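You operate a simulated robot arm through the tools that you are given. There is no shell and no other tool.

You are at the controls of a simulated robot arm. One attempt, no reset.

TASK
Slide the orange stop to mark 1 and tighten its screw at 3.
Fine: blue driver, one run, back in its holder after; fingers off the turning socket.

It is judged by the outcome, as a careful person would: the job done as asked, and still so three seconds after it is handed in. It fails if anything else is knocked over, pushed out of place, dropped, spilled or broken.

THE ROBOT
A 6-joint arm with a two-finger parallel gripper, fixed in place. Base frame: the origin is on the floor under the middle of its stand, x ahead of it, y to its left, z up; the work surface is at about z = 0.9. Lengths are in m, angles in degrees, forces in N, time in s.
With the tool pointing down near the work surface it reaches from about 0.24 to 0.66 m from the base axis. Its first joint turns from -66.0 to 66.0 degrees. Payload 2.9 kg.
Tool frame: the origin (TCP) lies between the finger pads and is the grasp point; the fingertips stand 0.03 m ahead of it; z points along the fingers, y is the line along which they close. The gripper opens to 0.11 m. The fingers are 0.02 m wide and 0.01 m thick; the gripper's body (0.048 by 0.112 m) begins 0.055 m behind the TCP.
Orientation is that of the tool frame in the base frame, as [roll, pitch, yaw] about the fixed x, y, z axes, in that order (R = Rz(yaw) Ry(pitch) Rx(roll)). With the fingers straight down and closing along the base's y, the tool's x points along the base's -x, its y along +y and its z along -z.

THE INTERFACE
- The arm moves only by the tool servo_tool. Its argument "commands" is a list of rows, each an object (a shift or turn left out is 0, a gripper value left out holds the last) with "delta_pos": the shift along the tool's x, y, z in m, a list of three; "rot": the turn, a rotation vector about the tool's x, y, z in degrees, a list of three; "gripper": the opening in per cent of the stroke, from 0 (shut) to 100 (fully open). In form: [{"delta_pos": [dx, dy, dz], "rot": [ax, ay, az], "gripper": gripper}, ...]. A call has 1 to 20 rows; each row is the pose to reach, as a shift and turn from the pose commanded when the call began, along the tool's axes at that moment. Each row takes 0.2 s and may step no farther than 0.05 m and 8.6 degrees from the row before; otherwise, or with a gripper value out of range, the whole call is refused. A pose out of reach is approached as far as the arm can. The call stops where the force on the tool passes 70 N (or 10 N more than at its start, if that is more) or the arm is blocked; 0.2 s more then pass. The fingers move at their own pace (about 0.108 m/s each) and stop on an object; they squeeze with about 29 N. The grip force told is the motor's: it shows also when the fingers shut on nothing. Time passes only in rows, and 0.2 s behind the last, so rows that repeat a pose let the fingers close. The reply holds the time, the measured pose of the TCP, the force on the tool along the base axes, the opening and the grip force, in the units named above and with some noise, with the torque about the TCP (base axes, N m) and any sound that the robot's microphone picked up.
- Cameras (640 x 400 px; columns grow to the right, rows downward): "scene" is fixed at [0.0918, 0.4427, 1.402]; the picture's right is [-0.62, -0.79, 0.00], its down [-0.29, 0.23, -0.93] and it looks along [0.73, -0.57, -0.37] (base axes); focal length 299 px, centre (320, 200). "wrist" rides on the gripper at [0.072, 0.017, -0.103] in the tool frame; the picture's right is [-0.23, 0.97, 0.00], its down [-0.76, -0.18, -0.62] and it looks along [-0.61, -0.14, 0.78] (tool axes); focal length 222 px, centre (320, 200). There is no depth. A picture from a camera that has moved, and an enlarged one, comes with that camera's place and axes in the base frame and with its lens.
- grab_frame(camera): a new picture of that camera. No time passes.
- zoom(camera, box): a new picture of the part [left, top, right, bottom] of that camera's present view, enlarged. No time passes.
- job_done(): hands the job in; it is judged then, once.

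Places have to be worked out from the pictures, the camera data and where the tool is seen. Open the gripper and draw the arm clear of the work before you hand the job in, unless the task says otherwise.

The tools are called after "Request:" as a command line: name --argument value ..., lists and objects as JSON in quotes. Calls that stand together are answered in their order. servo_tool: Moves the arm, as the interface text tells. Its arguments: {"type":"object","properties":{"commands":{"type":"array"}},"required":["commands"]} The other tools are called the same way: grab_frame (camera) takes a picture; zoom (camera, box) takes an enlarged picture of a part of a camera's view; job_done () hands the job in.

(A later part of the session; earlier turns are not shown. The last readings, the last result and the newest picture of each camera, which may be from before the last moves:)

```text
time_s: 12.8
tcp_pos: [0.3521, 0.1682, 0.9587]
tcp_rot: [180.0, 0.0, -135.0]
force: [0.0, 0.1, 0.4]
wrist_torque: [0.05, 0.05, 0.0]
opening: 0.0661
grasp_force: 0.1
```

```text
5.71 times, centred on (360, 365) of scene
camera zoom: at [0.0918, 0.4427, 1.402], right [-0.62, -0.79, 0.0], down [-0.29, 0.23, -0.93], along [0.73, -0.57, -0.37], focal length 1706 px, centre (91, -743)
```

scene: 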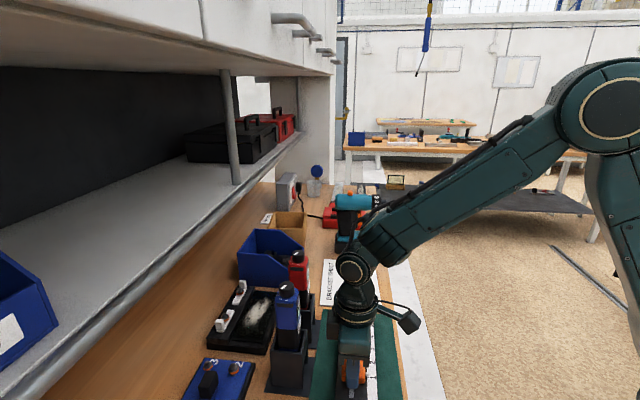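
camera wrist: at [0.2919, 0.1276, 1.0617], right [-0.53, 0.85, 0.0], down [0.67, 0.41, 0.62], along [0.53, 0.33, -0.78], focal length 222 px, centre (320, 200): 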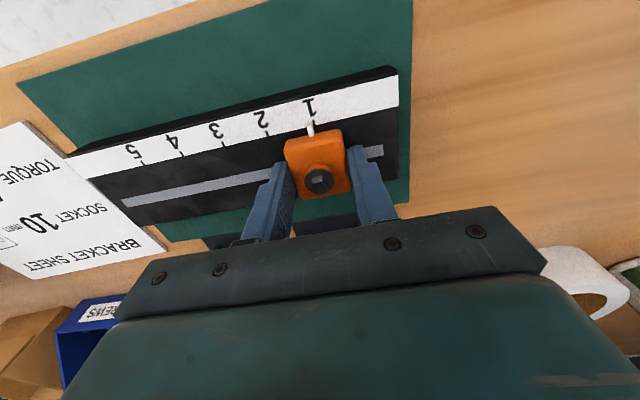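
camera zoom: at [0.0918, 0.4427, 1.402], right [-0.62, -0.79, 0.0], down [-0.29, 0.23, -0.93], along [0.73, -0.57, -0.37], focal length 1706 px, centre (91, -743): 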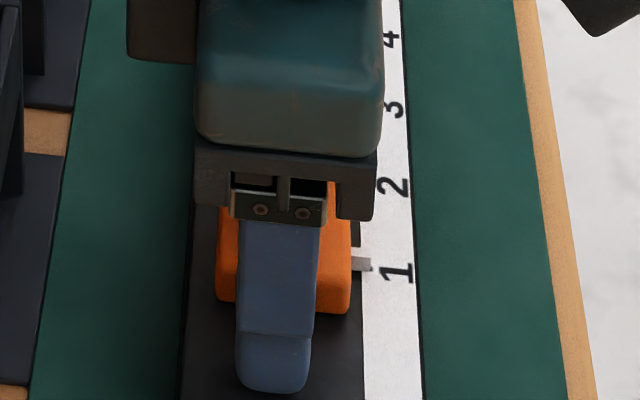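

The stop is on mark 1 and released with no load. Next I'll rise straight up to z≈1.16 and move part-way towards the blue driver for a closer look at its knob.

Request:
servo_tool --commands '[{"delta_pos": [0, 0, -0.03], "gripper": 60}, {"delta_pos": [0, 0, -0.07], "gripper": 60}, {"delta_pos": [0, 0, -0.11], "gripper": 60}, {"delta_pos": [0, 0, -0.15], "gripper": 60}, {"delta_pos": [0, 0, -0.19], "gripper": 60}, {"delta_pos": [-0.02, -0.003, -0.2], "gripper": 60}, {"delta_pos": [-0.045, -0.006, -0.2], "gripper": 60}, {"delta_pos": [-0.07, -0.009, -0.2], "gripper": 60}, {"delta_pos": [-0.07, -0.009, -0.2], "gripper": 60}]'

Request:
grab_frame --camera "wrist"

Request:
grab_frame --camera "scene"

```text
time_s: 14.8
tcp_pos: [0.4083, 0.2109, 1.1597]
tcp_rot: [179.9, 0.1, -135.0]
force: [0.6, 0.4, 0.3]
wrist_torque: [-0.01, 0.01, -0.03]
opening: 0.0661
grasp_force: 0.1
```

```text
taken
camera wrist: at [0.3462, 0.1719, 1.2626], right [-0.53, 0.85, 0.0], down [0.66, 0.41, 0.62], along [0.53, 0.33, -0.78], focal length 222 px, centre (320, 200)
```

wrist: 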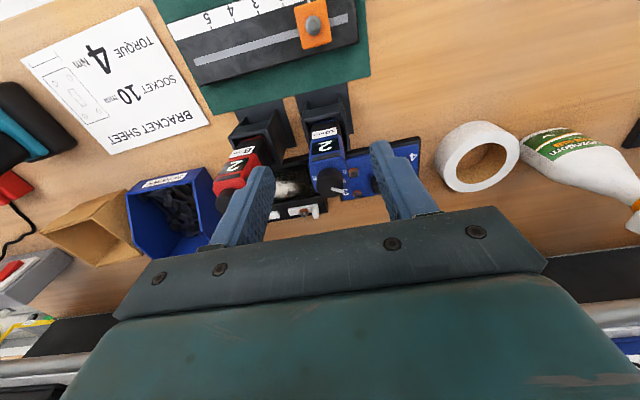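

```text
taken
```

scene: 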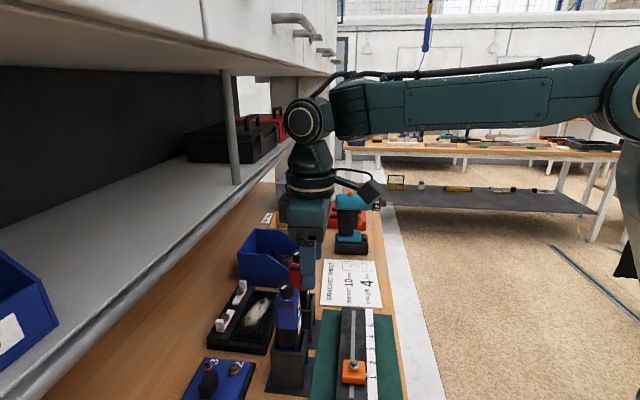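

Now a close look at the knob from this nearer pose, plus the stop's final place.

Request:
zoom --camera "wrist" --box '[295, 110, 365, 205]'

Request:
zoom --camera "scene" --box '[262, 272, 312, 306]'

Request:
zoom --camera "scene" --box '[320, 320, 400, 400]'

```text
4.21 times, centred on (330, 158) of wrist
camera zoom: at [0.3462, 0.1719, 1.2626], right [-0.53, 0.85, 0.0], down [0.66, 0.41, 0.62], along [0.53, 0.33, -0.78], focal length 935 px, centre (278, 379)
```

zoom: 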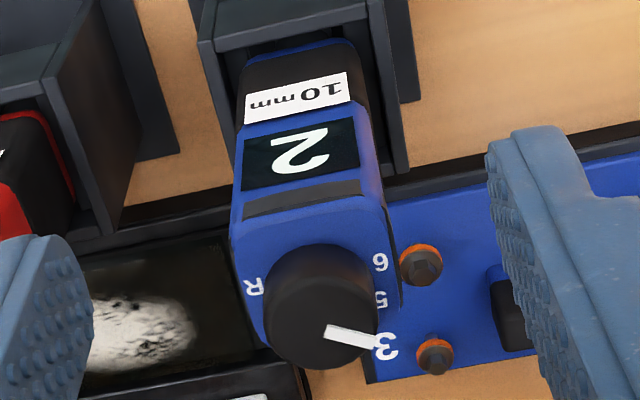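

```text
11.76 times, centred on (287, 289) of scene
camera zoom: at [0.0919, 0.4428, 1.402], right [-0.62, -0.79, 0.0], down [-0.29, 0.23, -0.93], along [0.73, -0.57, -0.37], focal length 3513 px, centre (708, -847)
```

zoom: 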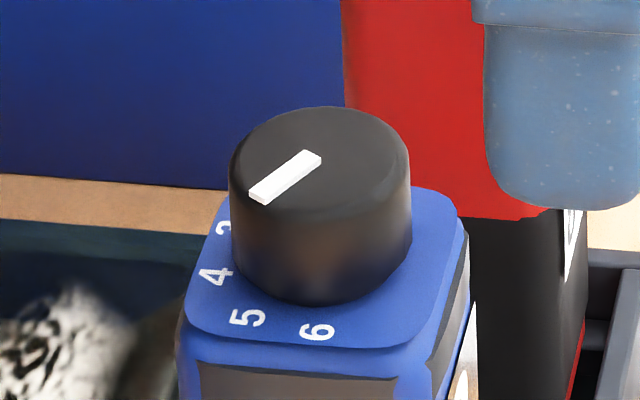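

```text
5.00 times, centred on (360, 360) of scene
camera zoom: at [0.0919, 0.4428, 1.402], right [-0.62, -0.79, 0.0], down [-0.29, 0.23, -0.93], along [0.73, -0.57, -0.37], focal length 1493 px, centre (120, -600)
```

zoom: 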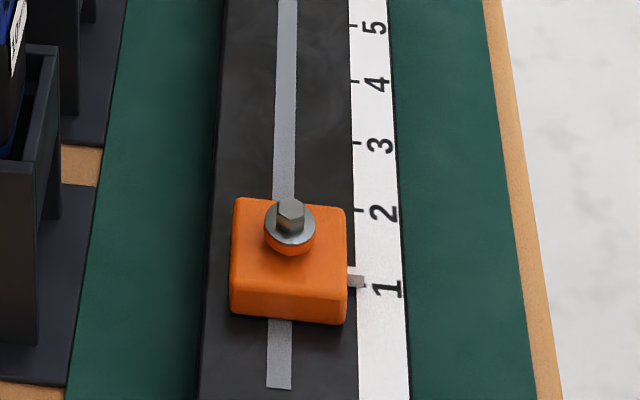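

Stop reads on mark 1. Knob top is estimated at (0.439, 0.241, 1.0945), Ø25 mm. I'll shift 43 mm further towards it at this height and narrow the fingers.

Request:
servo_tool --commands '[{"delta_pos": [-0.015, 0, 0], "gripper": 45}, {"delta_pos": [-0.03, 0, 0], "gripper": 45}, {"delta_pos": [-0.0428, 0, 0], "gripper": 45}, {"delta_pos": [-0.0428, 0, 0], "gripper": 45}, {"delta_pos": [-0.0428, 0, 0], "gripper": 45}]'

Request:
grab_frame --camera "wrist"

Request:
zoom --camera "wrist" --box '[260, 80, 380, 200]'

Request:
zoom --camera "scene" --box '[200, 100, 400, 400]'

```text
time_s: 16.0
tcp_pos: [0.4395, 0.2402, 1.1587]
tcp_rot: [180.0, 0.0, -135.0]
force: [-0.4, 0.6, 0.2]
wrist_torque: [0.0, 0.04, 0.02]
opening: 0.0496
grasp_force: 0.0
```

```text
taken
camera wrist: at [0.3769, 0.2025, 1.2624], right [-0.53, 0.85, 0.0], down [0.66, 0.41, 0.62], along [0.53, 0.33, -0.78], focal length 222 px, centre (320, 200)
```

wrist: 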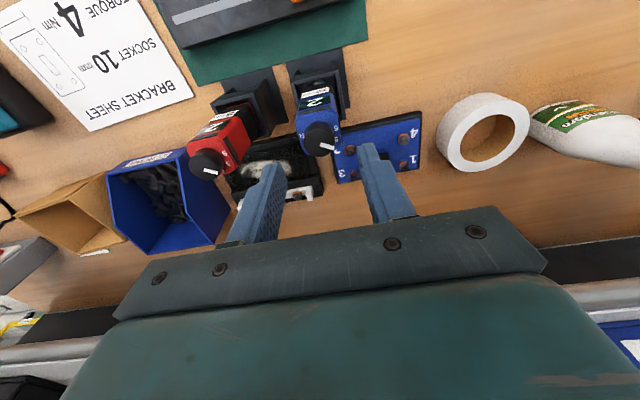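

```text
3.33 times, centred on (320, 140) of wrist
camera zoom: at [0.3769, 0.2025, 1.2624], right [-0.53, 0.85, 0.0], down [0.66, 0.41, 0.62], along [0.53, 0.33, -0.78], focal length 740 px, centre (320, 400)
```

zoom: 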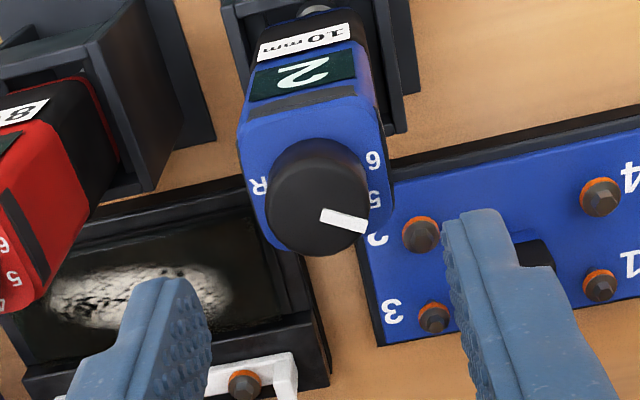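

```text
1.33 times, centred on (300, 250) of scene
camera zoom: at [0.0919, 0.4427, 1.402], right [-0.62, -0.79, 0.0], down [-0.29, 0.23, -0.93], along [0.73, -0.57, -0.37], focal length 398 px, centre (347, 133)
```

zoom: 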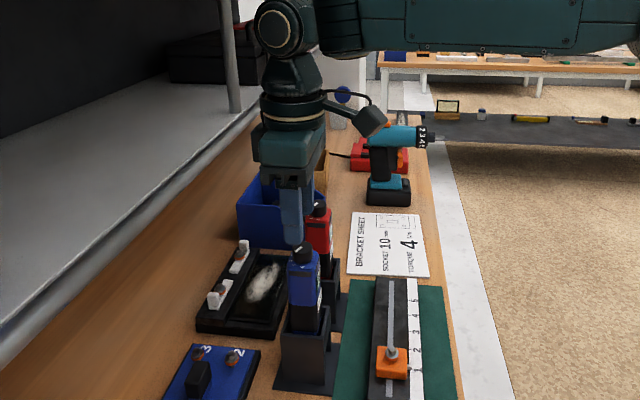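

The knob is centred within 1 mm under the TCP. I'll descend so the fingertips surround the knob (TCP z≈1.110) and close on it.

Request:
servo_tool --commands '[{"delta_pos": [0, -0.0005, 0.018], "gripper": 45}, {"delta_pos": [0, -0.0005, 0.036], "gripper": 45}, {"delta_pos": [0, -0.0005, 0.0485], "gripper": 45}, {"delta_pos": [0, -0.0005, 0.0485], "gripper": 45}]'

Request:
zoom --camera "wrist" --box '[240, 80, 400, 230]'

Request:
zoom --camera "scene" --box '[250, 230, 340, 320]'

```text
time_s: 17.0
tcp_pos: [0.4391, 0.2413, 1.1094]
tcp_rot: [-179.9, 0.0, -135.0]
force: [0.1, 1.5, -0.2]
wrist_torque: [-0.01, -0.02, 0.0]
opening: 0.0497
grasp_force: 0.0
```

```text
2.67 times, centred on (320, 155) of wrist
camera zoom: at [0.3779, 0.2028, 1.2128], right [-0.53, 0.85, 0.0], down [0.66, 0.41, 0.62], along [0.53, 0.33, -0.78], focal length 592 px, centre (320, 320)
```

zoom: 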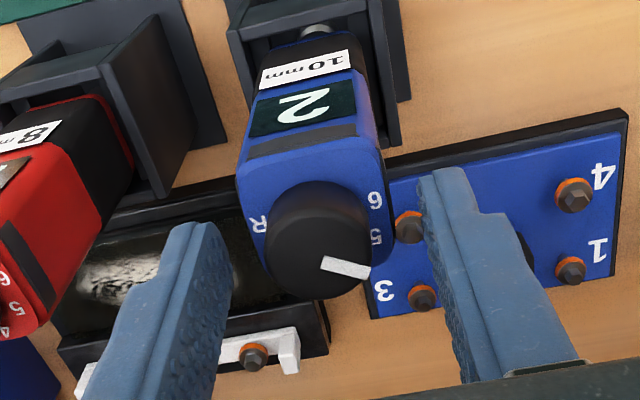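

```text
4.44 times, centred on (295, 275) of scene
camera zoom: at [0.0918, 0.4427, 1.402], right [-0.62, -0.79, 0.0], down [-0.29, 0.23, -0.93], along [0.73, -0.57, -0.37], focal length 1327 px, centre (431, -133)
```

zoom: 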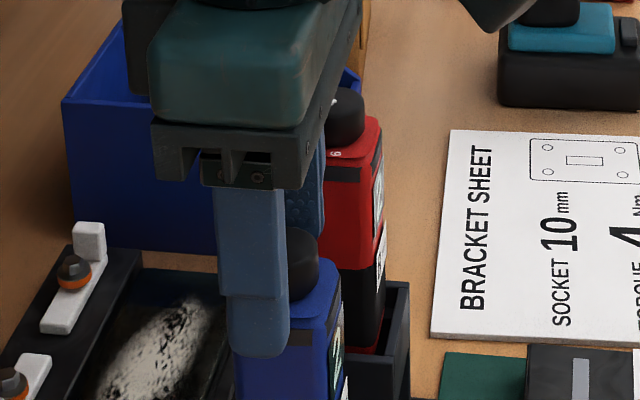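

Fingers straddle the knob, aligned. Closing on the knob.

Request:
servo_tool --commands '[{"delta_pos": [0, 0, 0], "gripper": 30}, {"delta_pos": [0, 0, 0], "gripper": 10}, {"delta_pos": [0, 0, 0], "gripper": 10}]'

Request:
zoom --camera "wrist" --box '[240, 80, 400, 230]'

```text
time_s: 17.8
tcp_pos: [0.4407, 0.2415, 1.1093]
tcp_rot: [180.0, 0.0, -135.0]
force: [-0.5, 0.1, 1.0]
wrist_torque: [0.08, -0.03, 0.0]
opening: 0.0356
grasp_force: 28.4
```

```text
2.67 times, centred on (320, 155) of wrist
camera zoom: at [0.3779, 0.2029, 1.2129], right [-0.53, 0.85, 0.0], down [0.66, 0.41, 0.62], along [0.53, 0.33, -0.78], focal length 592 px, centre (320, 320)
```

zoom: 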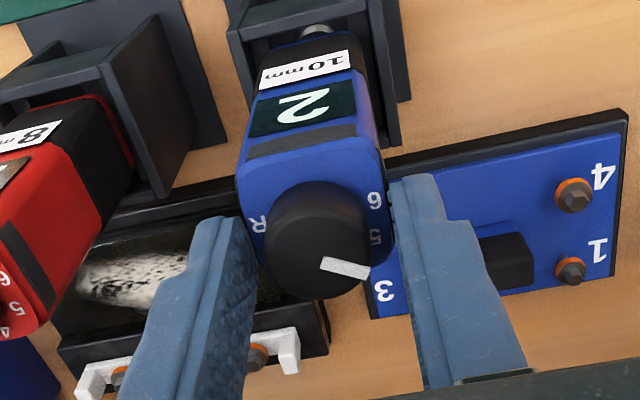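

The fingers stopped at 35.6 mm, which is the body width, so the tips have caught the body's top edge rather than the knob. I'll open, raise 6 mm, and close again.

Request:
servo_tool --commands '[{"delta_pos": [0, 0, 0], "gripper": 45}, {"delta_pos": [0, 0, 0], "gripper": 45}, {"delta_pos": [0, 0, -0.0065], "gripper": 45}, {"delta_pos": [0, 0, -0.0065], "gripper": 45}, {"delta_pos": [0, 0, -0.0065], "gripper": 25}, {"delta_pos": [0, 0, -0.0065], "gripper": 8}, {"delta_pos": [0, 0, -0.0065], "gripper": 8}]'

Request:
zoom --camera "wrist" --box '[240, 80, 400, 230]'

Request:
zoom --camera "scene" --box '[250, 230, 340, 320]'

```text
time_s: 19.4
tcp_pos: [0.4393, 0.2419, 1.1167]
tcp_rot: [-180.0, 0.1, -135.0]
force: [0.0, -0.1, 0.3]
wrist_torque: [-0.04, 0.05, 0.0]
opening: 0.0239
grasp_force: 29.1
```

```text
2.67 times, centred on (320, 155) of wrist
camera zoom: at [0.3776, 0.2029, 1.2198], right [-0.53, 0.85, 0.0], down [0.66, 0.41, 0.62], along [0.53, 0.33, -0.78], focal length 592 px, centre (320, 320)
```

zoom: 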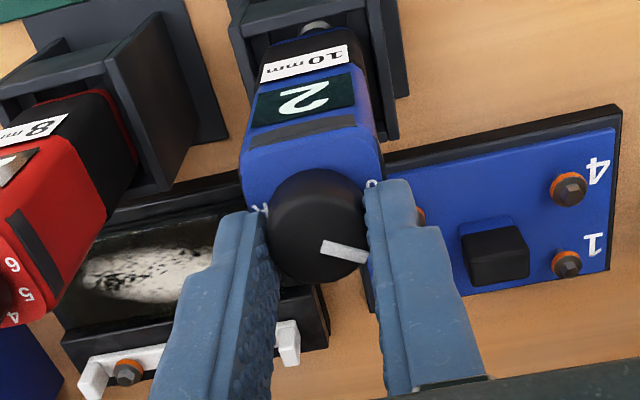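

```text
4.44 times, centred on (295, 275) of scene
camera zoom: at [0.0918, 0.4427, 1.4021], right [-0.62, -0.79, 0.0], down [-0.29, 0.23, -0.93], along [0.73, -0.57, -0.37], focal length 1327 px, centre (431, -133)
```

zoom: 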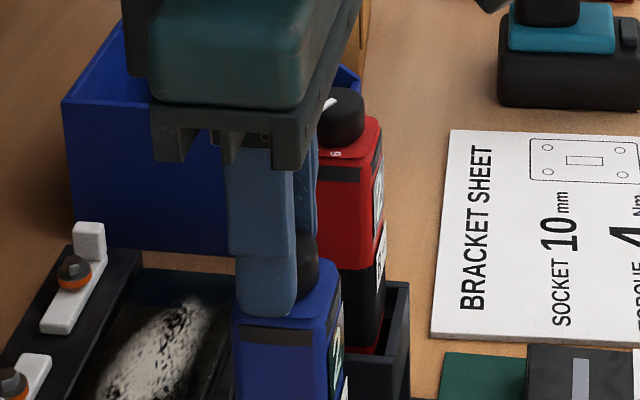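

Gripped on the knob now (24 mm). I'll turn it about 36° counter-clockwise (the dial's increasing direction) and check the display.

Request:
servo_tool --commands '[{"rot": [0, 0, -6], "gripper": 8}, {"rot": [0, 0, -12], "gripper": 8}, {"rot": [0, 0, -18], "gripper": 8}, {"rot": [0, 0, -18], "gripper": 8}]'

Request:
zoom --camera "wrist" --box '[240, 80, 400, 230]'

Request:
zoom --camera "scene" --box '[260, 260, 340, 340]'

```text
time_s: 20.4
tcp_pos: [0.4394, 0.2427, 1.1175]
tcp_rot: [179.9, 0.0, -116.8]
force: [0.8, 3.7, -0.8]
wrist_torque: [0.36, -0.1, -0.01]
opening: 0.0238
grasp_force: 29.3
```

```text
2.67 times, centred on (320, 155) of wrist
camera zoom: at [0.3921, 0.1845, 1.2198], right [-0.77, 0.64, 0.0], down [0.5, 0.6, 0.62], along [0.4, 0.48, -0.78], focal length 592 px, centre (320, 320)
```

zoom: 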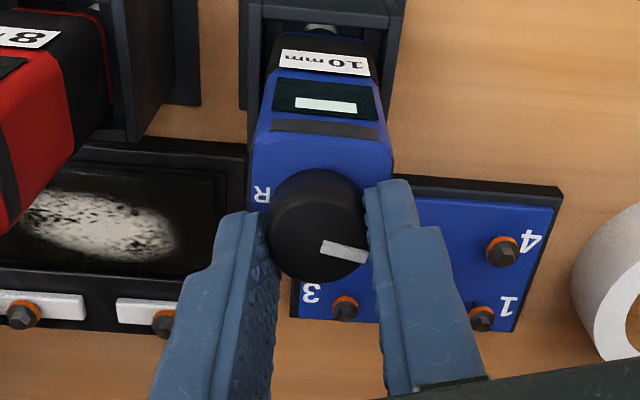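

```text
5.00 times, centred on (300, 300) of scene
camera zoom: at [0.0919, 0.4428, 1.402], right [-0.62, -0.79, 0.0], down [-0.29, 0.23, -0.93], along [0.73, -0.57, -0.37], focal length 1493 px, centre (420, -300)
```

zoom: 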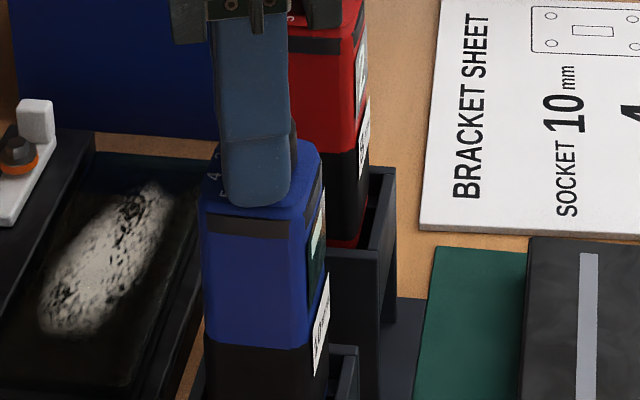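

The display changed from "2" to "—", i.e. between detents, so it does follow the knob. I'll turn further in the same direction.

Request:
servo_tool --commands '[{"rot": [0, 0, -6], "gripper": 8}, {"rot": [0, 0, -12], "gripper": 8}, {"rot": [0, 0, -12], "gripper": 8}]'

Request:
zoom --camera "wrist" --box '[240, 80, 400, 230]'

```text
time_s: 21.2
tcp_pos: [0.4403, 0.2415, 1.1157]
tcp_rot: [-180.0, 0.0, -104.9]
force: [-2.5, -0.9, 2.7]
wrist_torque: [-0.18, 0.34, -0.01]
opening: 0.0239
grasp_force: 29.1
```

```text
2.67 times, centred on (320, 155) of wrist
camera zoom: at [0.4048, 0.1758, 1.2199], right [-0.88, 0.47, 0.0], down [0.37, 0.69, 0.62], along [0.29, 0.55, -0.78], focal length 592 px, centre (320, 320)
```

zoom: 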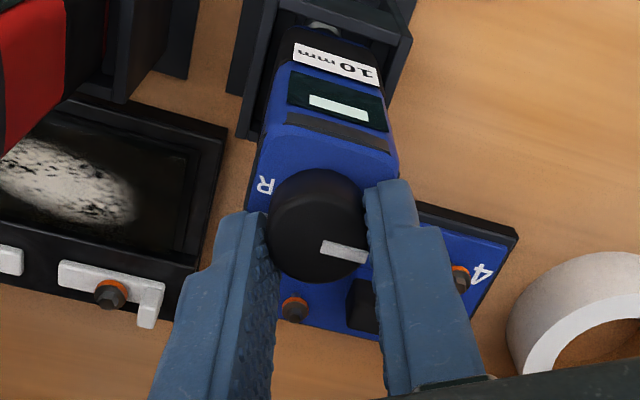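

Still "—" at 30°. I'll continue in small steps and look after each.

Request:
servo_tool --commands '[{"rot": [0, 0, -4], "gripper": 8}, {"rot": [0, 0, -7], "gripper": 8}, {"rot": [0, 0, -7], "gripper": 8}]'

Request:
zoom --camera "wrist" --box '[240, 80, 400, 230]'

```text
time_s: 22.0
tcp_pos: [0.4392, 0.2411, 1.1162]
tcp_rot: [-179.9, -0.1, -98.0]
force: [-4.4, 0.3, 2.6]
wrist_torque: [0.12, 0.4, 0.01]
opening: 0.024
grasp_force: 29.1
```

```text
2.67 times, centred on (320, 155) of wrist
camera zoom: at [0.4134, 0.1719, 1.22], right [-0.93, 0.36, 0.0], down [0.28, 0.73, 0.62], along [0.23, 0.58, -0.78], focal length 592 px, centre (320, 320)
```

zoom: 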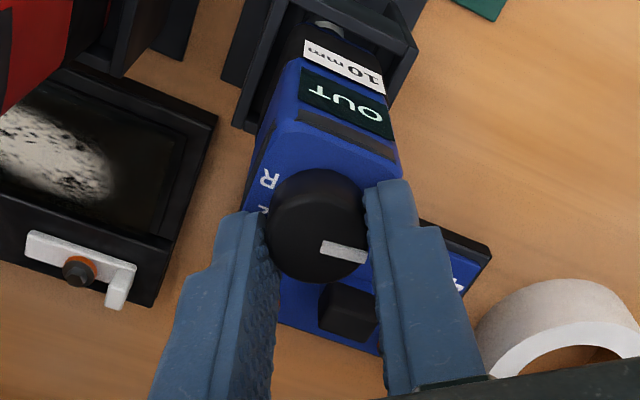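

The display now reads "OUT" (reverse), so counter-clockwise goes from 2 to R. 3 therefore lies clockwise of 2: I'll turn back clockwise about 37° to confirm it returns to 2, then continue.

Request:
servo_tool --commands '[{"rot": [0, 0, 6], "gripper": 8}, {"rot": [0, 0, 12], "gripper": 8}, {"rot": [0, 0, 18], "gripper": 8}, {"rot": [0, 0, 24], "gripper": 8}, {"rot": [0, 0, 30], "gripper": 8}, {"rot": [0, 0, 37], "gripper": 8}, {"rot": [0, 0, 37], "gripper": 8}]'

Request:
zoom --camera "wrist" --box '[240, 80, 400, 230]'

```text
time_s: 23.6
tcp_pos: [0.4402, 0.2401, 1.1168]
tcp_rot: [-180.0, 0.0, -135.0]
force: [-0.8, -1.1, 0.0]
wrist_torque: [-0.15, -0.07, 0.02]
opening: 0.0241
grasp_force: 29.3
```

```text
2.67 times, centred on (320, 155) of wrist
camera zoom: at [0.3769, 0.202, 1.2199], right [-0.53, 0.85, 0.0], down [0.67, 0.41, 0.62], along [0.53, 0.33, -0.78], focal length 592 px, centre (320, 320)
```

zoom: 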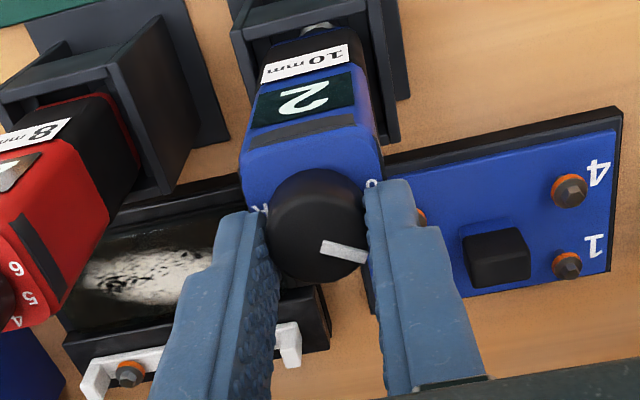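

Back at "2" as expected. Now I'll continue clockwise ~32° towards 3.

Request:
servo_tool --commands '[{"rot": [0, 0, 6], "gripper": 8}, {"rot": [0, 0, 12], "gripper": 8}, {"rot": [0, 0, 18], "gripper": 8}, {"rot": [0, 0, 24], "gripper": 8}, {"rot": [0, 0, 30], "gripper": 8}, {"rot": [0, 0, 36], "gripper": 8}, {"rot": [0, 0, 36], "gripper": 8}]'

Request:
zoom --camera "wrist" --box '[240, 60, 400, 230]'

Request:
zoom --camera "scene" --box '[230, 220, 340, 340]'

```text
time_s: 25.2
tcp_pos: [0.4382, 0.2396, 1.1165]
tcp_rot: [179.9, -0.1, -171.1]
force: [0.5, -1.7, 0.4]
wrist_torque: [-0.08, -0.07, -0.02]
opening: 0.024
grasp_force: 29.0
```

```text
2.35 times, centred on (320, 145) of wrist
camera zoom: at [0.3659, 0.2464, 1.2198], right [0.07, 1.0, 0.0], down [0.78, -0.06, 0.62], along [0.62, -0.05, -0.78], focal length 523 px, centre (320, 329)
```

zoom: 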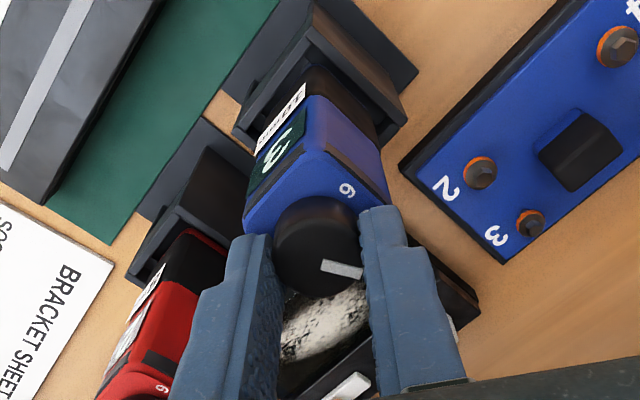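

```text
3.33 times, centred on (285, 280) of scene
camera zoom: at [0.0919, 0.4427, 1.4021], right [-0.62, -0.79, 0.0], down [-0.29, 0.23, -0.93], along [0.73, -0.57, -0.37], focal length 995 px, centre (437, -67)
```

zoom: 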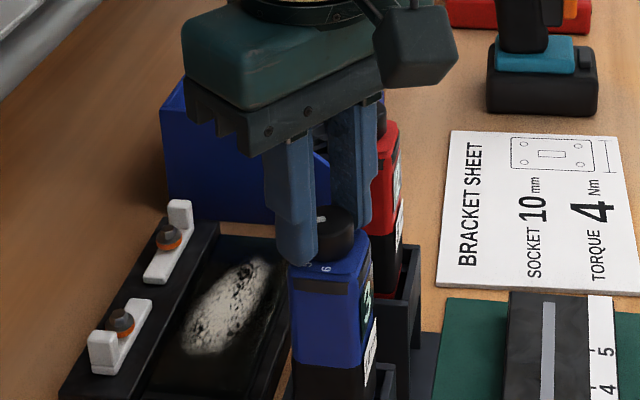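

The display appears to read 3. Let me enlarge it to be sure.

Request:
zoom --camera "wrist" --box '[290, 85, 350, 145]'

Request:
zoom --camera "scene" --box '[285, 290, 315, 325]'

```text
6.67 times, centred on (320, 115) of wrist
camera zoom: at [0.3659, 0.2464, 1.2198], right [0.07, 1.0, 0.0], down [0.78, -0.06, 0.62], along [0.62, -0.05, -0.78], focal length 1481 px, centre (320, 767)
```

zoom: 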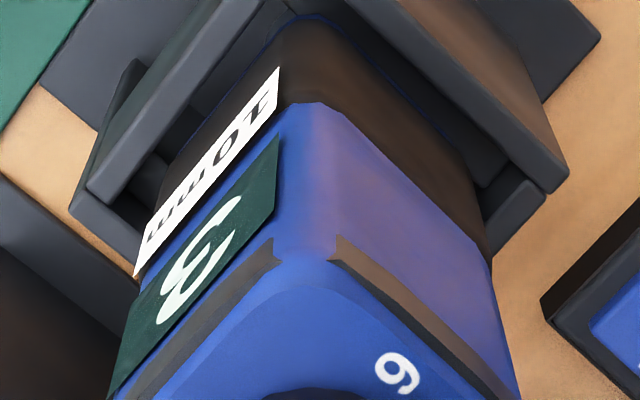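

```text
11.43 times, centred on (300, 308) of scene
camera zoom: at [0.0919, 0.4427, 1.4021], right [-0.62, -0.79, 0.0], down [-0.29, 0.23, -0.93], along [0.73, -0.57, -0.37], focal length 3413 px, centre (549, -1029)
```

zoom: 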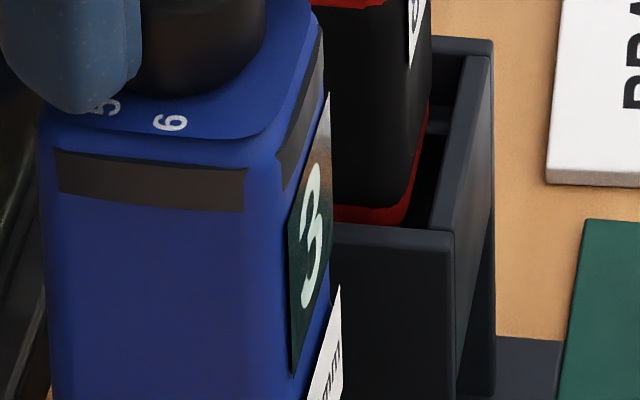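

Confirmed: the display reads 3. I'll release the knob, rise 5 cm, and turn the wrist back to -135°.

Request:
servo_tool --commands '[{"gripper": 30}, {"gripper": 50}, {"gripper": 50}, {"delta_pos": [0, 0, -0.02], "gripper": 50}, {"delta_pos": [0, 0, -0.045], "gripper": 50}, {"delta_pos": [0, 0, -0.045], "rot": [0, 0, -7.5], "gripper": 50}, {"delta_pos": [0, 0, -0.045], "rot": [0, 0, -15], "gripper": 50}, {"delta_pos": [0, 0, -0.045], "rot": [0, 0, -22.5], "gripper": 50}, {"delta_pos": [0, 0, -0.045], "rot": [0, 0, -30], "gripper": 50}, {"delta_pos": [0, 0, -0.045], "rot": [0, 0, -36], "gripper": 50}, {"delta_pos": [0, 0, -0.045], "rot": [0, 0, -36], "gripper": 50}]'

Request:
grab_frame --camera "wrist"

Request:
zoom --camera "wrist" --box '[260, 80, 380, 200]'

Request:
zoom --camera "scene" --box '[255, 270, 335, 400]'

```text
time_s: 27.6
tcp_pos: [0.4401, 0.2408, 1.1616]
tcp_rot: [180.0, 0.1, -135.0]
force: [-1.5, 0.0, -0.5]
wrist_torque: [0.03, 0.03, 0.0]
opening: 0.0551
grasp_force: 0.1
```

```text
taken
camera wrist: at [0.3773, 0.2016, 1.2648], right [-0.53, 0.85, 0.0], down [0.66, 0.41, 0.62], along [0.53, 0.33, -0.78], focal length 222 px, centre (320, 200)
```

wrist: 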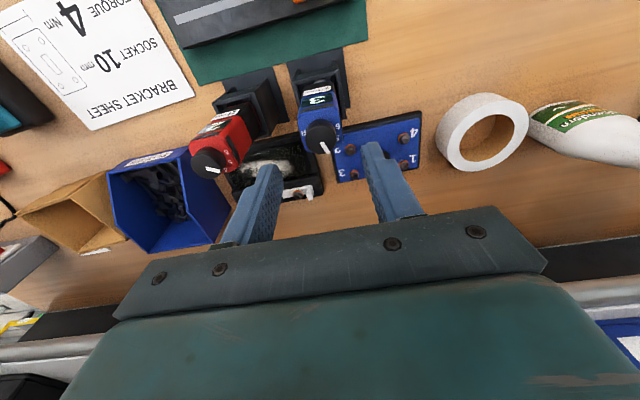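

```text
3.33 times, centred on (320, 140) of wrist
camera zoom: at [0.3773, 0.2016, 1.2648], right [-0.53, 0.85, 0.0], down [0.66, 0.41, 0.62], along [0.53, 0.33, -0.78], focal length 740 px, centre (320, 400)
```

zoom: 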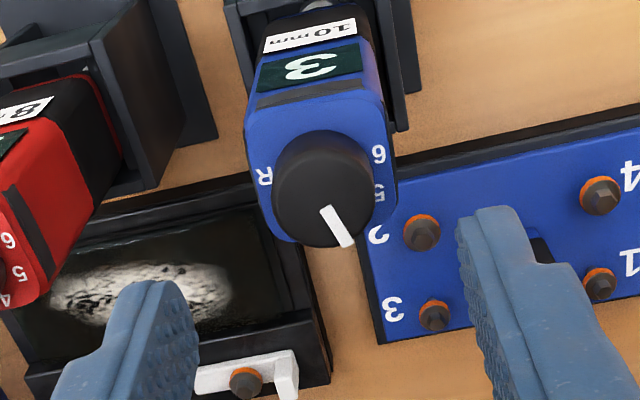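

```text
3.08 times, centred on (295, 335) of scene
camera zoom: at [0.0918, 0.4427, 1.402], right [-0.62, -0.79, 0.0], down [-0.29, 0.23, -0.93], along [0.73, -0.57, -0.37], focal length 919 px, centre (397, -215)
```

zoom: 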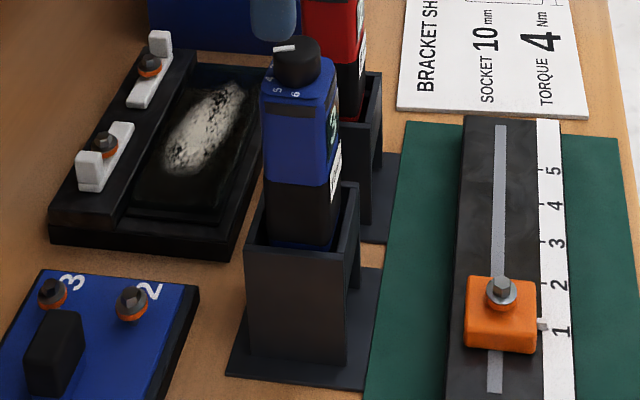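

Display is 3, the driver sits undisturbed, and the stop is on 1. Now I'll centre on the driver axis and descend around its body (TCP z≈1.052), leaving the knob clear of the palm.

Request:
servo_tool --commands '[{"delta_pos": [0.0015, 0.001, 0.0], "gripper": 58}, {"delta_pos": [0.0015, 0.001, 0.025], "gripper": 58}, {"delta_pos": [0.0015, 0.001, 0.05], "gripper": 58}, {"delta_pos": [0.0015, 0.001, 0.075], "gripper": 58}, {"delta_pos": [0.0015, 0.001, 0.095], "gripper": 58}, {"delta_pos": [0.0015, 0.001, 0.109], "gripper": 58}, {"delta_pos": [0.0015, 0.001, 0.109], "gripper": 58}]'

Request:
grab_frame --camera "wrist"

Request:
zoom --camera "scene" --box '[240, 220, 340, 400]'

```text
time_s: 29.2
tcp_pos: [0.4379, 0.2394, 1.0513]
tcp_rot: [-179.9, -0.1, -135.1]
force: [-0.2, -0.5, 0.0]
wrist_torque: [0.01, -0.01, 0.01]
opening: 0.0639
grasp_force: 0.0
```

```text
taken
camera wrist: at [0.3746, 0.2007, 1.1552], right [-0.53, 0.85, 0.0], down [0.66, 0.41, 0.62], along [0.53, 0.33, -0.78], focal length 222 px, centre (320, 200)
```

wrist: 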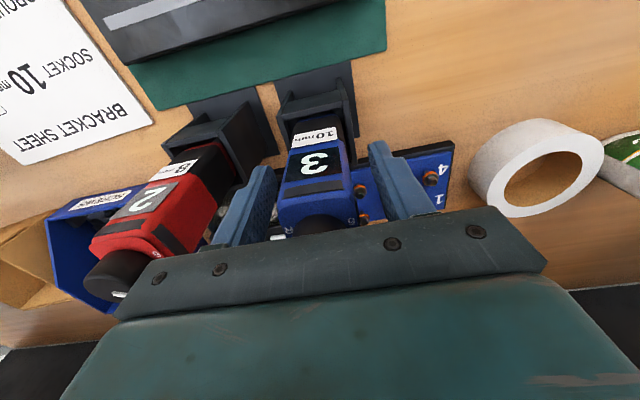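

```text
2.22 times, centred on (290, 310) of scene
camera zoom: at [0.0918, 0.4427, 1.402], right [-0.62, -0.79, 0.0], down [-0.29, 0.23, -0.93], along [0.73, -0.57, -0.37], focal length 664 px, centre (387, -44)
```

zoom: 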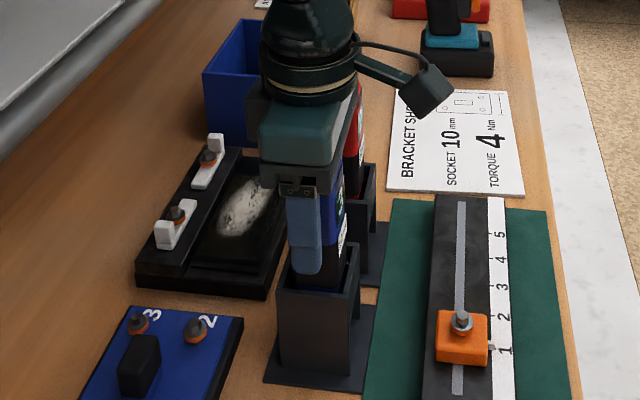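

Fingers straddle the blue body evenly with no contact force. Closing on the body.

Request:
servo_tool --commands '[{"gripper": 45}, {"gripper": 30}, {"gripper": 15}, {"gripper": 15}]'

Request:
zoom --camera "wrist" --box '[240, 80, 400, 240]'

Request:
zoom --camera "scene" --box '[255, 270, 335, 400]'

```text
time_s: 30.2
tcp_pos: [0.437, 0.2396, 1.0517]
tcp_rot: [-180.0, -0.1, -135.0]
force: [-2.4, 1.6, 0.9]
wrist_torque: [0.05, 0.01, 0.04]
opening: 0.0365
grasp_force: 29.1
```

```text
2.50 times, centred on (320, 160) of wrist
camera zoom: at [0.3745, 0.2007, 1.1554], right [-0.53, 0.85, 0.0], down [0.66, 0.41, 0.62], along [0.53, 0.33, -0.78], focal length 555 px, centre (320, 300)
```

zoom: 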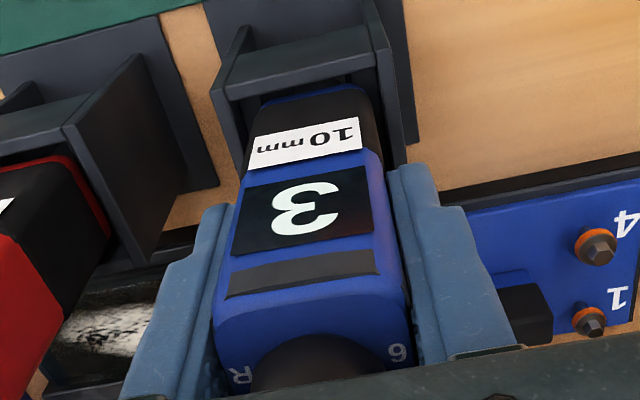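

```text
3.08 times, centred on (295, 335) of scene
camera zoom: at [0.0918, 0.4428, 1.402], right [-0.62, -0.79, 0.0], down [-0.29, 0.23, -0.93], along [0.73, -0.57, -0.37], focal length 919 px, centre (397, -215)
```

zoom: 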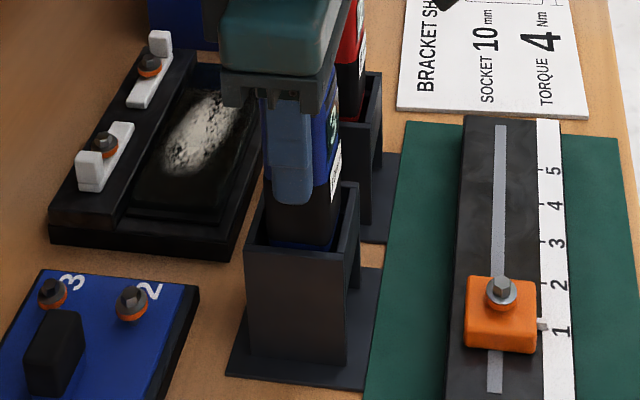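

Firm grip (36.5 mm, no run triggered). Docking pose noted: TCP ≈ (0.4373, 0.2396, 1.0517), yaw -135°. Lifting straight up slowly.

Request:
servo_tool --commands '[{"delta_pos": [0, 0, -0.01], "gripper": 15}, {"delta_pos": [0, 0, -0.02], "gripper": 15}, {"delta_pos": [0, 0, -0.035], "gripper": 15}, {"delta_pos": [0, 0, -0.05], "gripper": 15}, {"delta_pos": [0, 0, -0.05], "gripper": 15}]'

Request:
zoom --camera "wrist" --box '[240, 60, 400, 240]'

Request:
zoom --camera "scene" --box '[240, 220, 340, 400]'

```text
time_s: 31.4
tcp_pos: [0.4386, 0.2401, 1.1027]
tcp_rot: [179.9, -0.1, -135.0]
force: [-0.1, 0.2, -5.4]
wrist_torque: [0.01, -0.02, 0.04]
opening: 0.0361
grasp_force: 29.2
```

```text
2.22 times, centred on (320, 150) of wrist
camera zoom: at [0.3763, 0.2017, 1.206], right [-0.53, 0.85, 0.0], down [0.66, 0.41, 0.62], along [0.53, 0.33, -0.78], focal length 494 px, centre (320, 311)
```

zoom: 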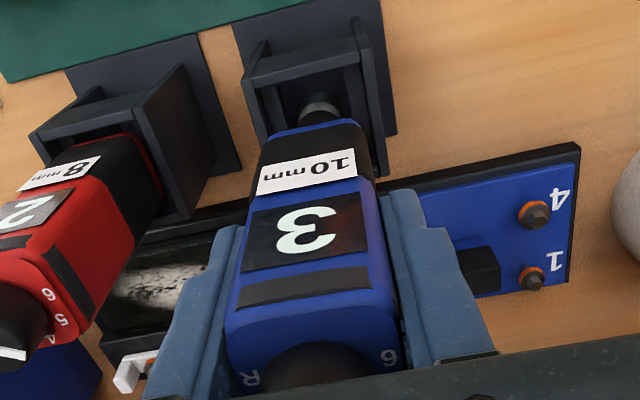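

```text
2.22 times, centred on (290, 310) of scene
camera zoom: at [0.0919, 0.4428, 1.402], right [-0.62, -0.79, 0.0], down [-0.29, 0.23, -0.93], along [0.73, -0.57, -0.37], focal length 664 px, centre (387, -44)
```

zoom: 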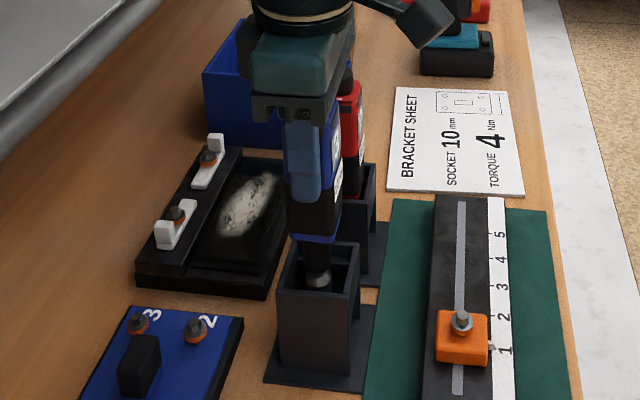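

The driver lifts freely (~5 N), the socket still at holder-rim level. Lifting 5 cm more.

Request:
servo_tool --commands '[{"delta_pos": [0, 0, -0.015], "gripper": 15}, {"delta_pos": [0, 0, -0.03], "gripper": 15}, {"delta_pos": [0, 0, -0.045], "gripper": 15}, {"delta_pos": [0, 0, -0.055], "gripper": 15}, {"delta_pos": [0, 0, -0.055], "gripper": 15}]'

Request:
zoom --camera "wrist" --box '[240, 40, 400, 240]'

Request:
zoom --camera "scene" --box '[240, 200, 340, 380]'

```text
time_s: 32.6
tcp_pos: [0.4369, 0.2404, 1.1591]
tcp_rot: [-179.9, 0.0, -135.0]
force: [0.4, -0.4, -5.0]
wrist_torque: [0.0, -0.05, 0.01]
opening: 0.0363
grasp_force: 28.9
```

```text
2.00 times, centred on (320, 140) of wrist
camera zoom: at [0.3751, 0.2019, 1.2616], right [-0.53, 0.85, 0.0], down [0.66, 0.41, 0.62], along [0.53, 0.33, -0.78], focal length 444 px, centre (320, 320)
```

zoom: 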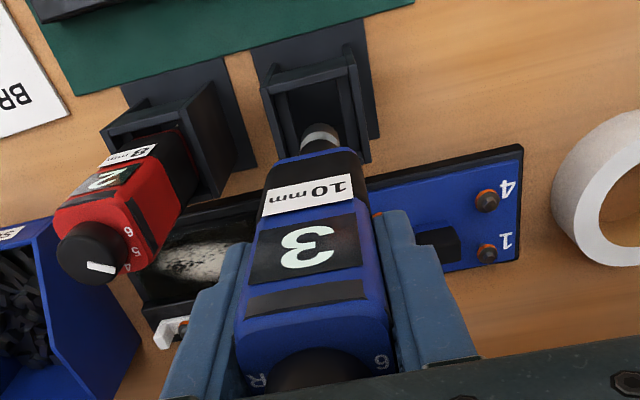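

```text
2.22 times, centred on (290, 290) of scene
camera zoom: at [0.0919, 0.4428, 1.402], right [-0.62, -0.79, 0.0], down [-0.29, 0.23, -0.93], along [0.73, -0.57, -0.37], focal length 664 px, centre (387, 0)
```

zoom: 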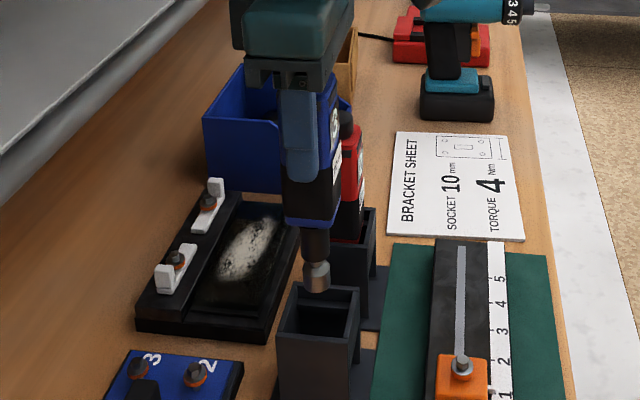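

The socket (tip about 0.155 m below the TCP, z≈1.00) is clear of the holder rim. I'll move across at this height to above the stop's screw (about (0.353, 0.167)).

Request:
servo_tool --commands '[{"delta_pos": [0.0, 0.0, -0.008], "gripper": 15}, {"delta_pos": [0.02, 0.001, -0.008], "gripper": 15}, {"delta_pos": [0.042, 0.003, -0.008], "gripper": 15}, {"delta_pos": [0.064, 0.005, -0.008], "gripper": 15}, {"delta_pos": [0.086, 0.007, -0.008], "gripper": 15}, {"delta_pos": [0.104, 0.008, -0.008], "gripper": 15}, {"delta_pos": [0.1125, 0.008, -0.008], "gripper": 15}, {"delta_pos": [0.1125, 0.008, -0.008], "gripper": 15}]'

Request:
grab_frame --camera "wrist"

Request:
zoom --camera "wrist" --box '[270, 60, 370, 140]'

Request:
zoom --camera "scene" --box '[300, 250, 420, 400]'

```text
time_s: 34.4
tcp_pos: [0.3508, 0.1672, 1.1668]
tcp_rot: [179.9, 0.0, -135.0]
force: [0.2, -0.2, -3.9]
wrist_torque: [0.01, 0.01, 0.0]
opening: 0.0362
grasp_force: 29.0
```

```text
taken
camera wrist: at [0.2893, 0.1277, 1.2693], right [-0.53, 0.85, 0.0], down [0.66, 0.41, 0.62], along [0.53, 0.33, -0.78], focal length 222 px, centre (320, 200)
```

wrist: 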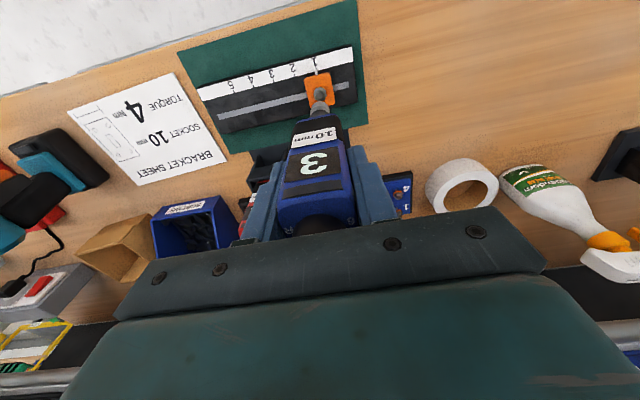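

```text
5.00 times, centred on (320, 100) of wrist
camera zoom: at [0.2893, 0.1277, 1.2693], right [-0.53, 0.85, 0.0], down [0.66, 0.41, 0.62], along [0.53, 0.33, -0.78], focal length 1111 px, centre (320, 700)
```

zoom: 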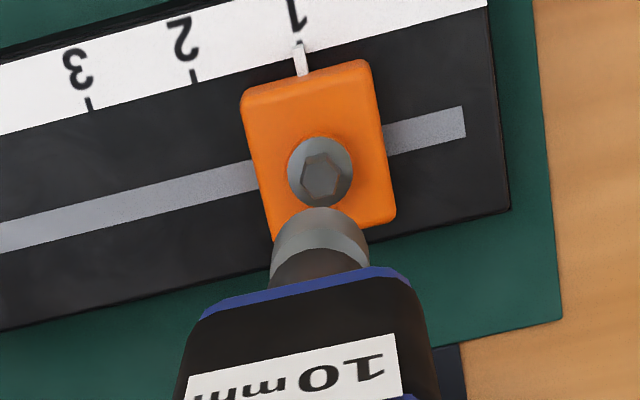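

```text
2.67 times, centred on (360, 325) of scene
camera zoom: at [0.0919, 0.4428, 1.402], right [-0.62, -0.79, 0.0], down [-0.29, 0.23, -0.93], along [0.73, -0.57, -0.37], focal length 796 px, centre (213, -133)
```

zoom: 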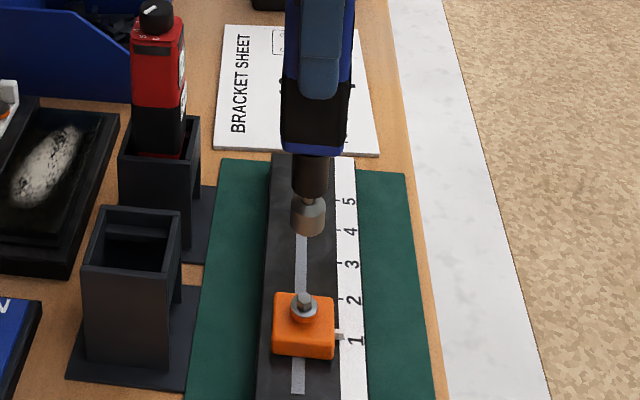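

In the wrist view the screw head lies on the tool axis within ~0.5 mm. I'll check the other direction with the scene camera enlarged.

Request:
zoom --camera "scene" --box '[315, 310, 375, 390]'

Request:
zoom --camera "wrist" --box '[295, 70, 345, 120]'

```text
5.00 times, centred on (345, 350) of scene
camera zoom: at [0.0919, 0.4428, 1.402], right [-0.62, -0.79, 0.0], down [-0.29, 0.23, -0.93], along [0.73, -0.57, -0.37], focal length 1493 px, centre (195, -550)
```

zoom: 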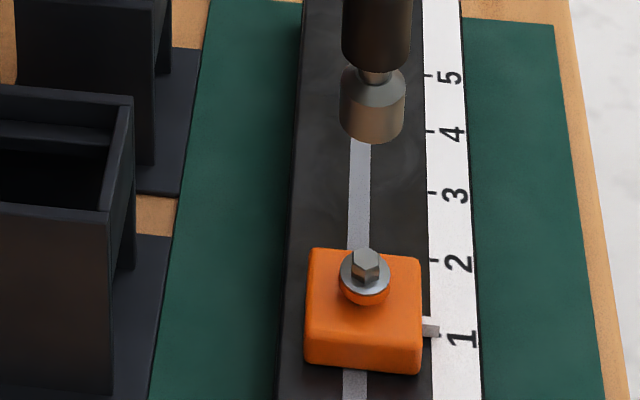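

```text
8.00 times, centred on (320, 95) of wrist
camera zoom: at [0.2893, 0.1277, 1.2693], right [-0.53, 0.85, 0.0], down [0.66, 0.41, 0.62], along [0.53, 0.33, -0.78], focal length 1777 px, centre (320, 1040)
```

zoom: 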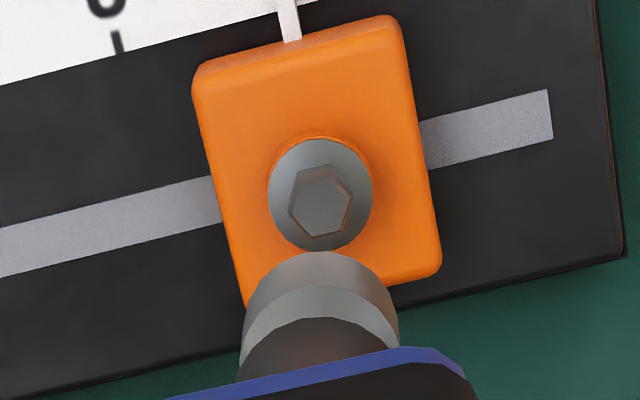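

Aligned in both views to well under 1 mm; the gap from socket to screw head is ~6 cm. I'll descend 50 mm, then check again.

Request:
servo_tool --commands '[{"delta_pos": [0, 0, 0.015], "gripper": 15}, {"delta_pos": [0, 0, 0.03], "gripper": 15}, {"delta_pos": [0, 0, 0.042], "gripper": 15}, {"delta_pos": [0, 0, 0.05], "gripper": 15}, {"delta_pos": [0, 0, 0.05], "gripper": 15}]'

Request:
zoom --camera "scene" --box '[315, 310, 375, 390]'

Request:
zoom --camera "wrist" --box '[280, 70, 360, 130]'

```text
time_s: 35.6
tcp_pos: [0.3531, 0.1667, 1.1149]
tcp_rot: [180.0, 0.0, -135.1]
force: [-0.3, -0.1, -4.7]
wrist_torque: [0.02, 0.03, 0.02]
opening: 0.0361
grasp_force: 28.8
```

```text
5.00 times, centred on (345, 350) of scene
camera zoom: at [0.0919, 0.4428, 1.402], right [-0.62, -0.79, 0.0], down [-0.29, 0.23, -0.93], along [0.73, -0.57, -0.37], focal length 1493 px, centre (195, -550)
```

zoom: 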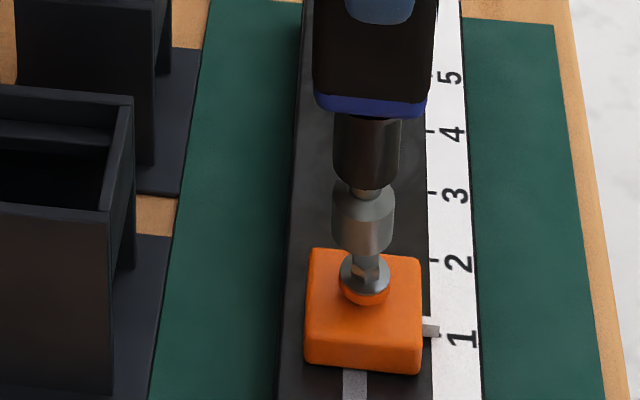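

```text
6.67 times, centred on (320, 100) of wrist
camera zoom: at [0.2907, 0.1277, 1.2189], right [-0.53, 0.85, 0.0], down [0.66, 0.41, 0.62], along [0.53, 0.33, -0.78], focal length 1481 px, centre (320, 867)
```

zoom: 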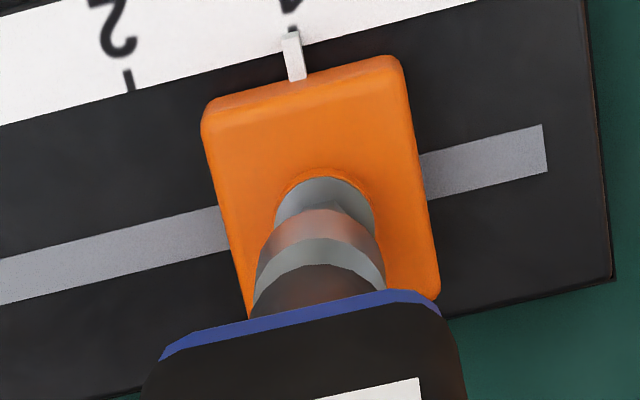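

Gap is now ~5 mm; the arm has drifted ~1 mm towards +p/+q. I'll correct laterally by 1 mm each, staying at this height.

Request:
servo_tool --commands '[{"delta_pos": [0.0011, 0.0009, 0], "gripper": 15}, {"delta_pos": [0.0011, 0.0009, 0], "gripper": 15}]'

Request:
zoom --camera "scene" --box '[330, 330, 370, 390]'

Request:
zoom --camera "wrist" --box '[295, 80, 345, 120]'

```text
time_s: 36.2
tcp_pos: [0.3516, 0.1671, 1.1164]
tcp_rot: [-179.9, 0.0, -135.1]
force: [-0.3, -0.5, -4.3]
wrist_torque: [-0.02, 0.01, -0.01]
opening: 0.036
grasp_force: 29.5
```

```text
6.67 times, centred on (350, 360) of scene
camera zoom: at [0.0919, 0.4428, 1.402], right [-0.62, -0.79, 0.0], down [-0.29, 0.23, -0.93], along [0.73, -0.57, -0.37], focal length 1991 px, centre (120, -867)
```

zoom: 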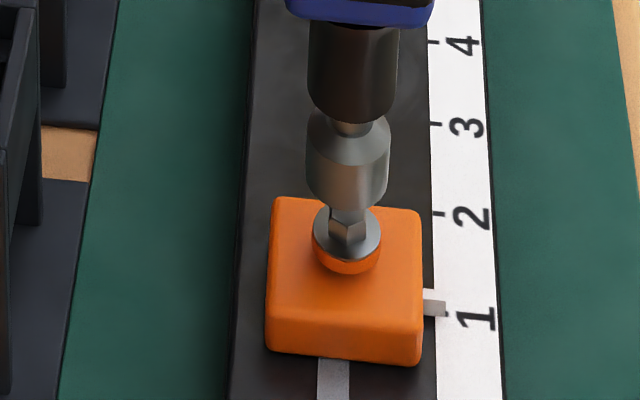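

```text
10.00 times, centred on (320, 100) of wrist
camera zoom: at [0.2893, 0.1276, 1.2191], right [-0.53, 0.85, 0.0], down [0.66, 0.41, 0.62], along [0.53, 0.33, -0.78], focal length 2221 px, centre (320, 1200)
```

zoom: 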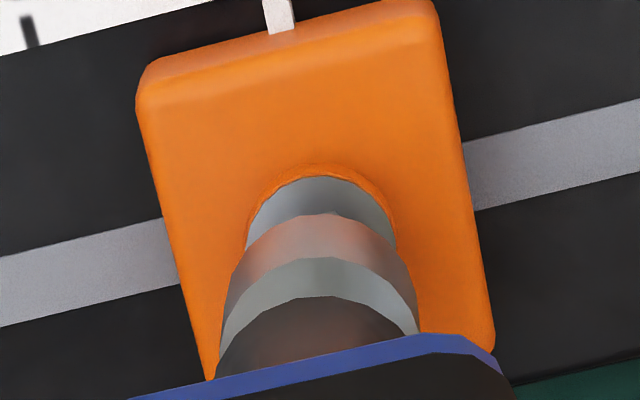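

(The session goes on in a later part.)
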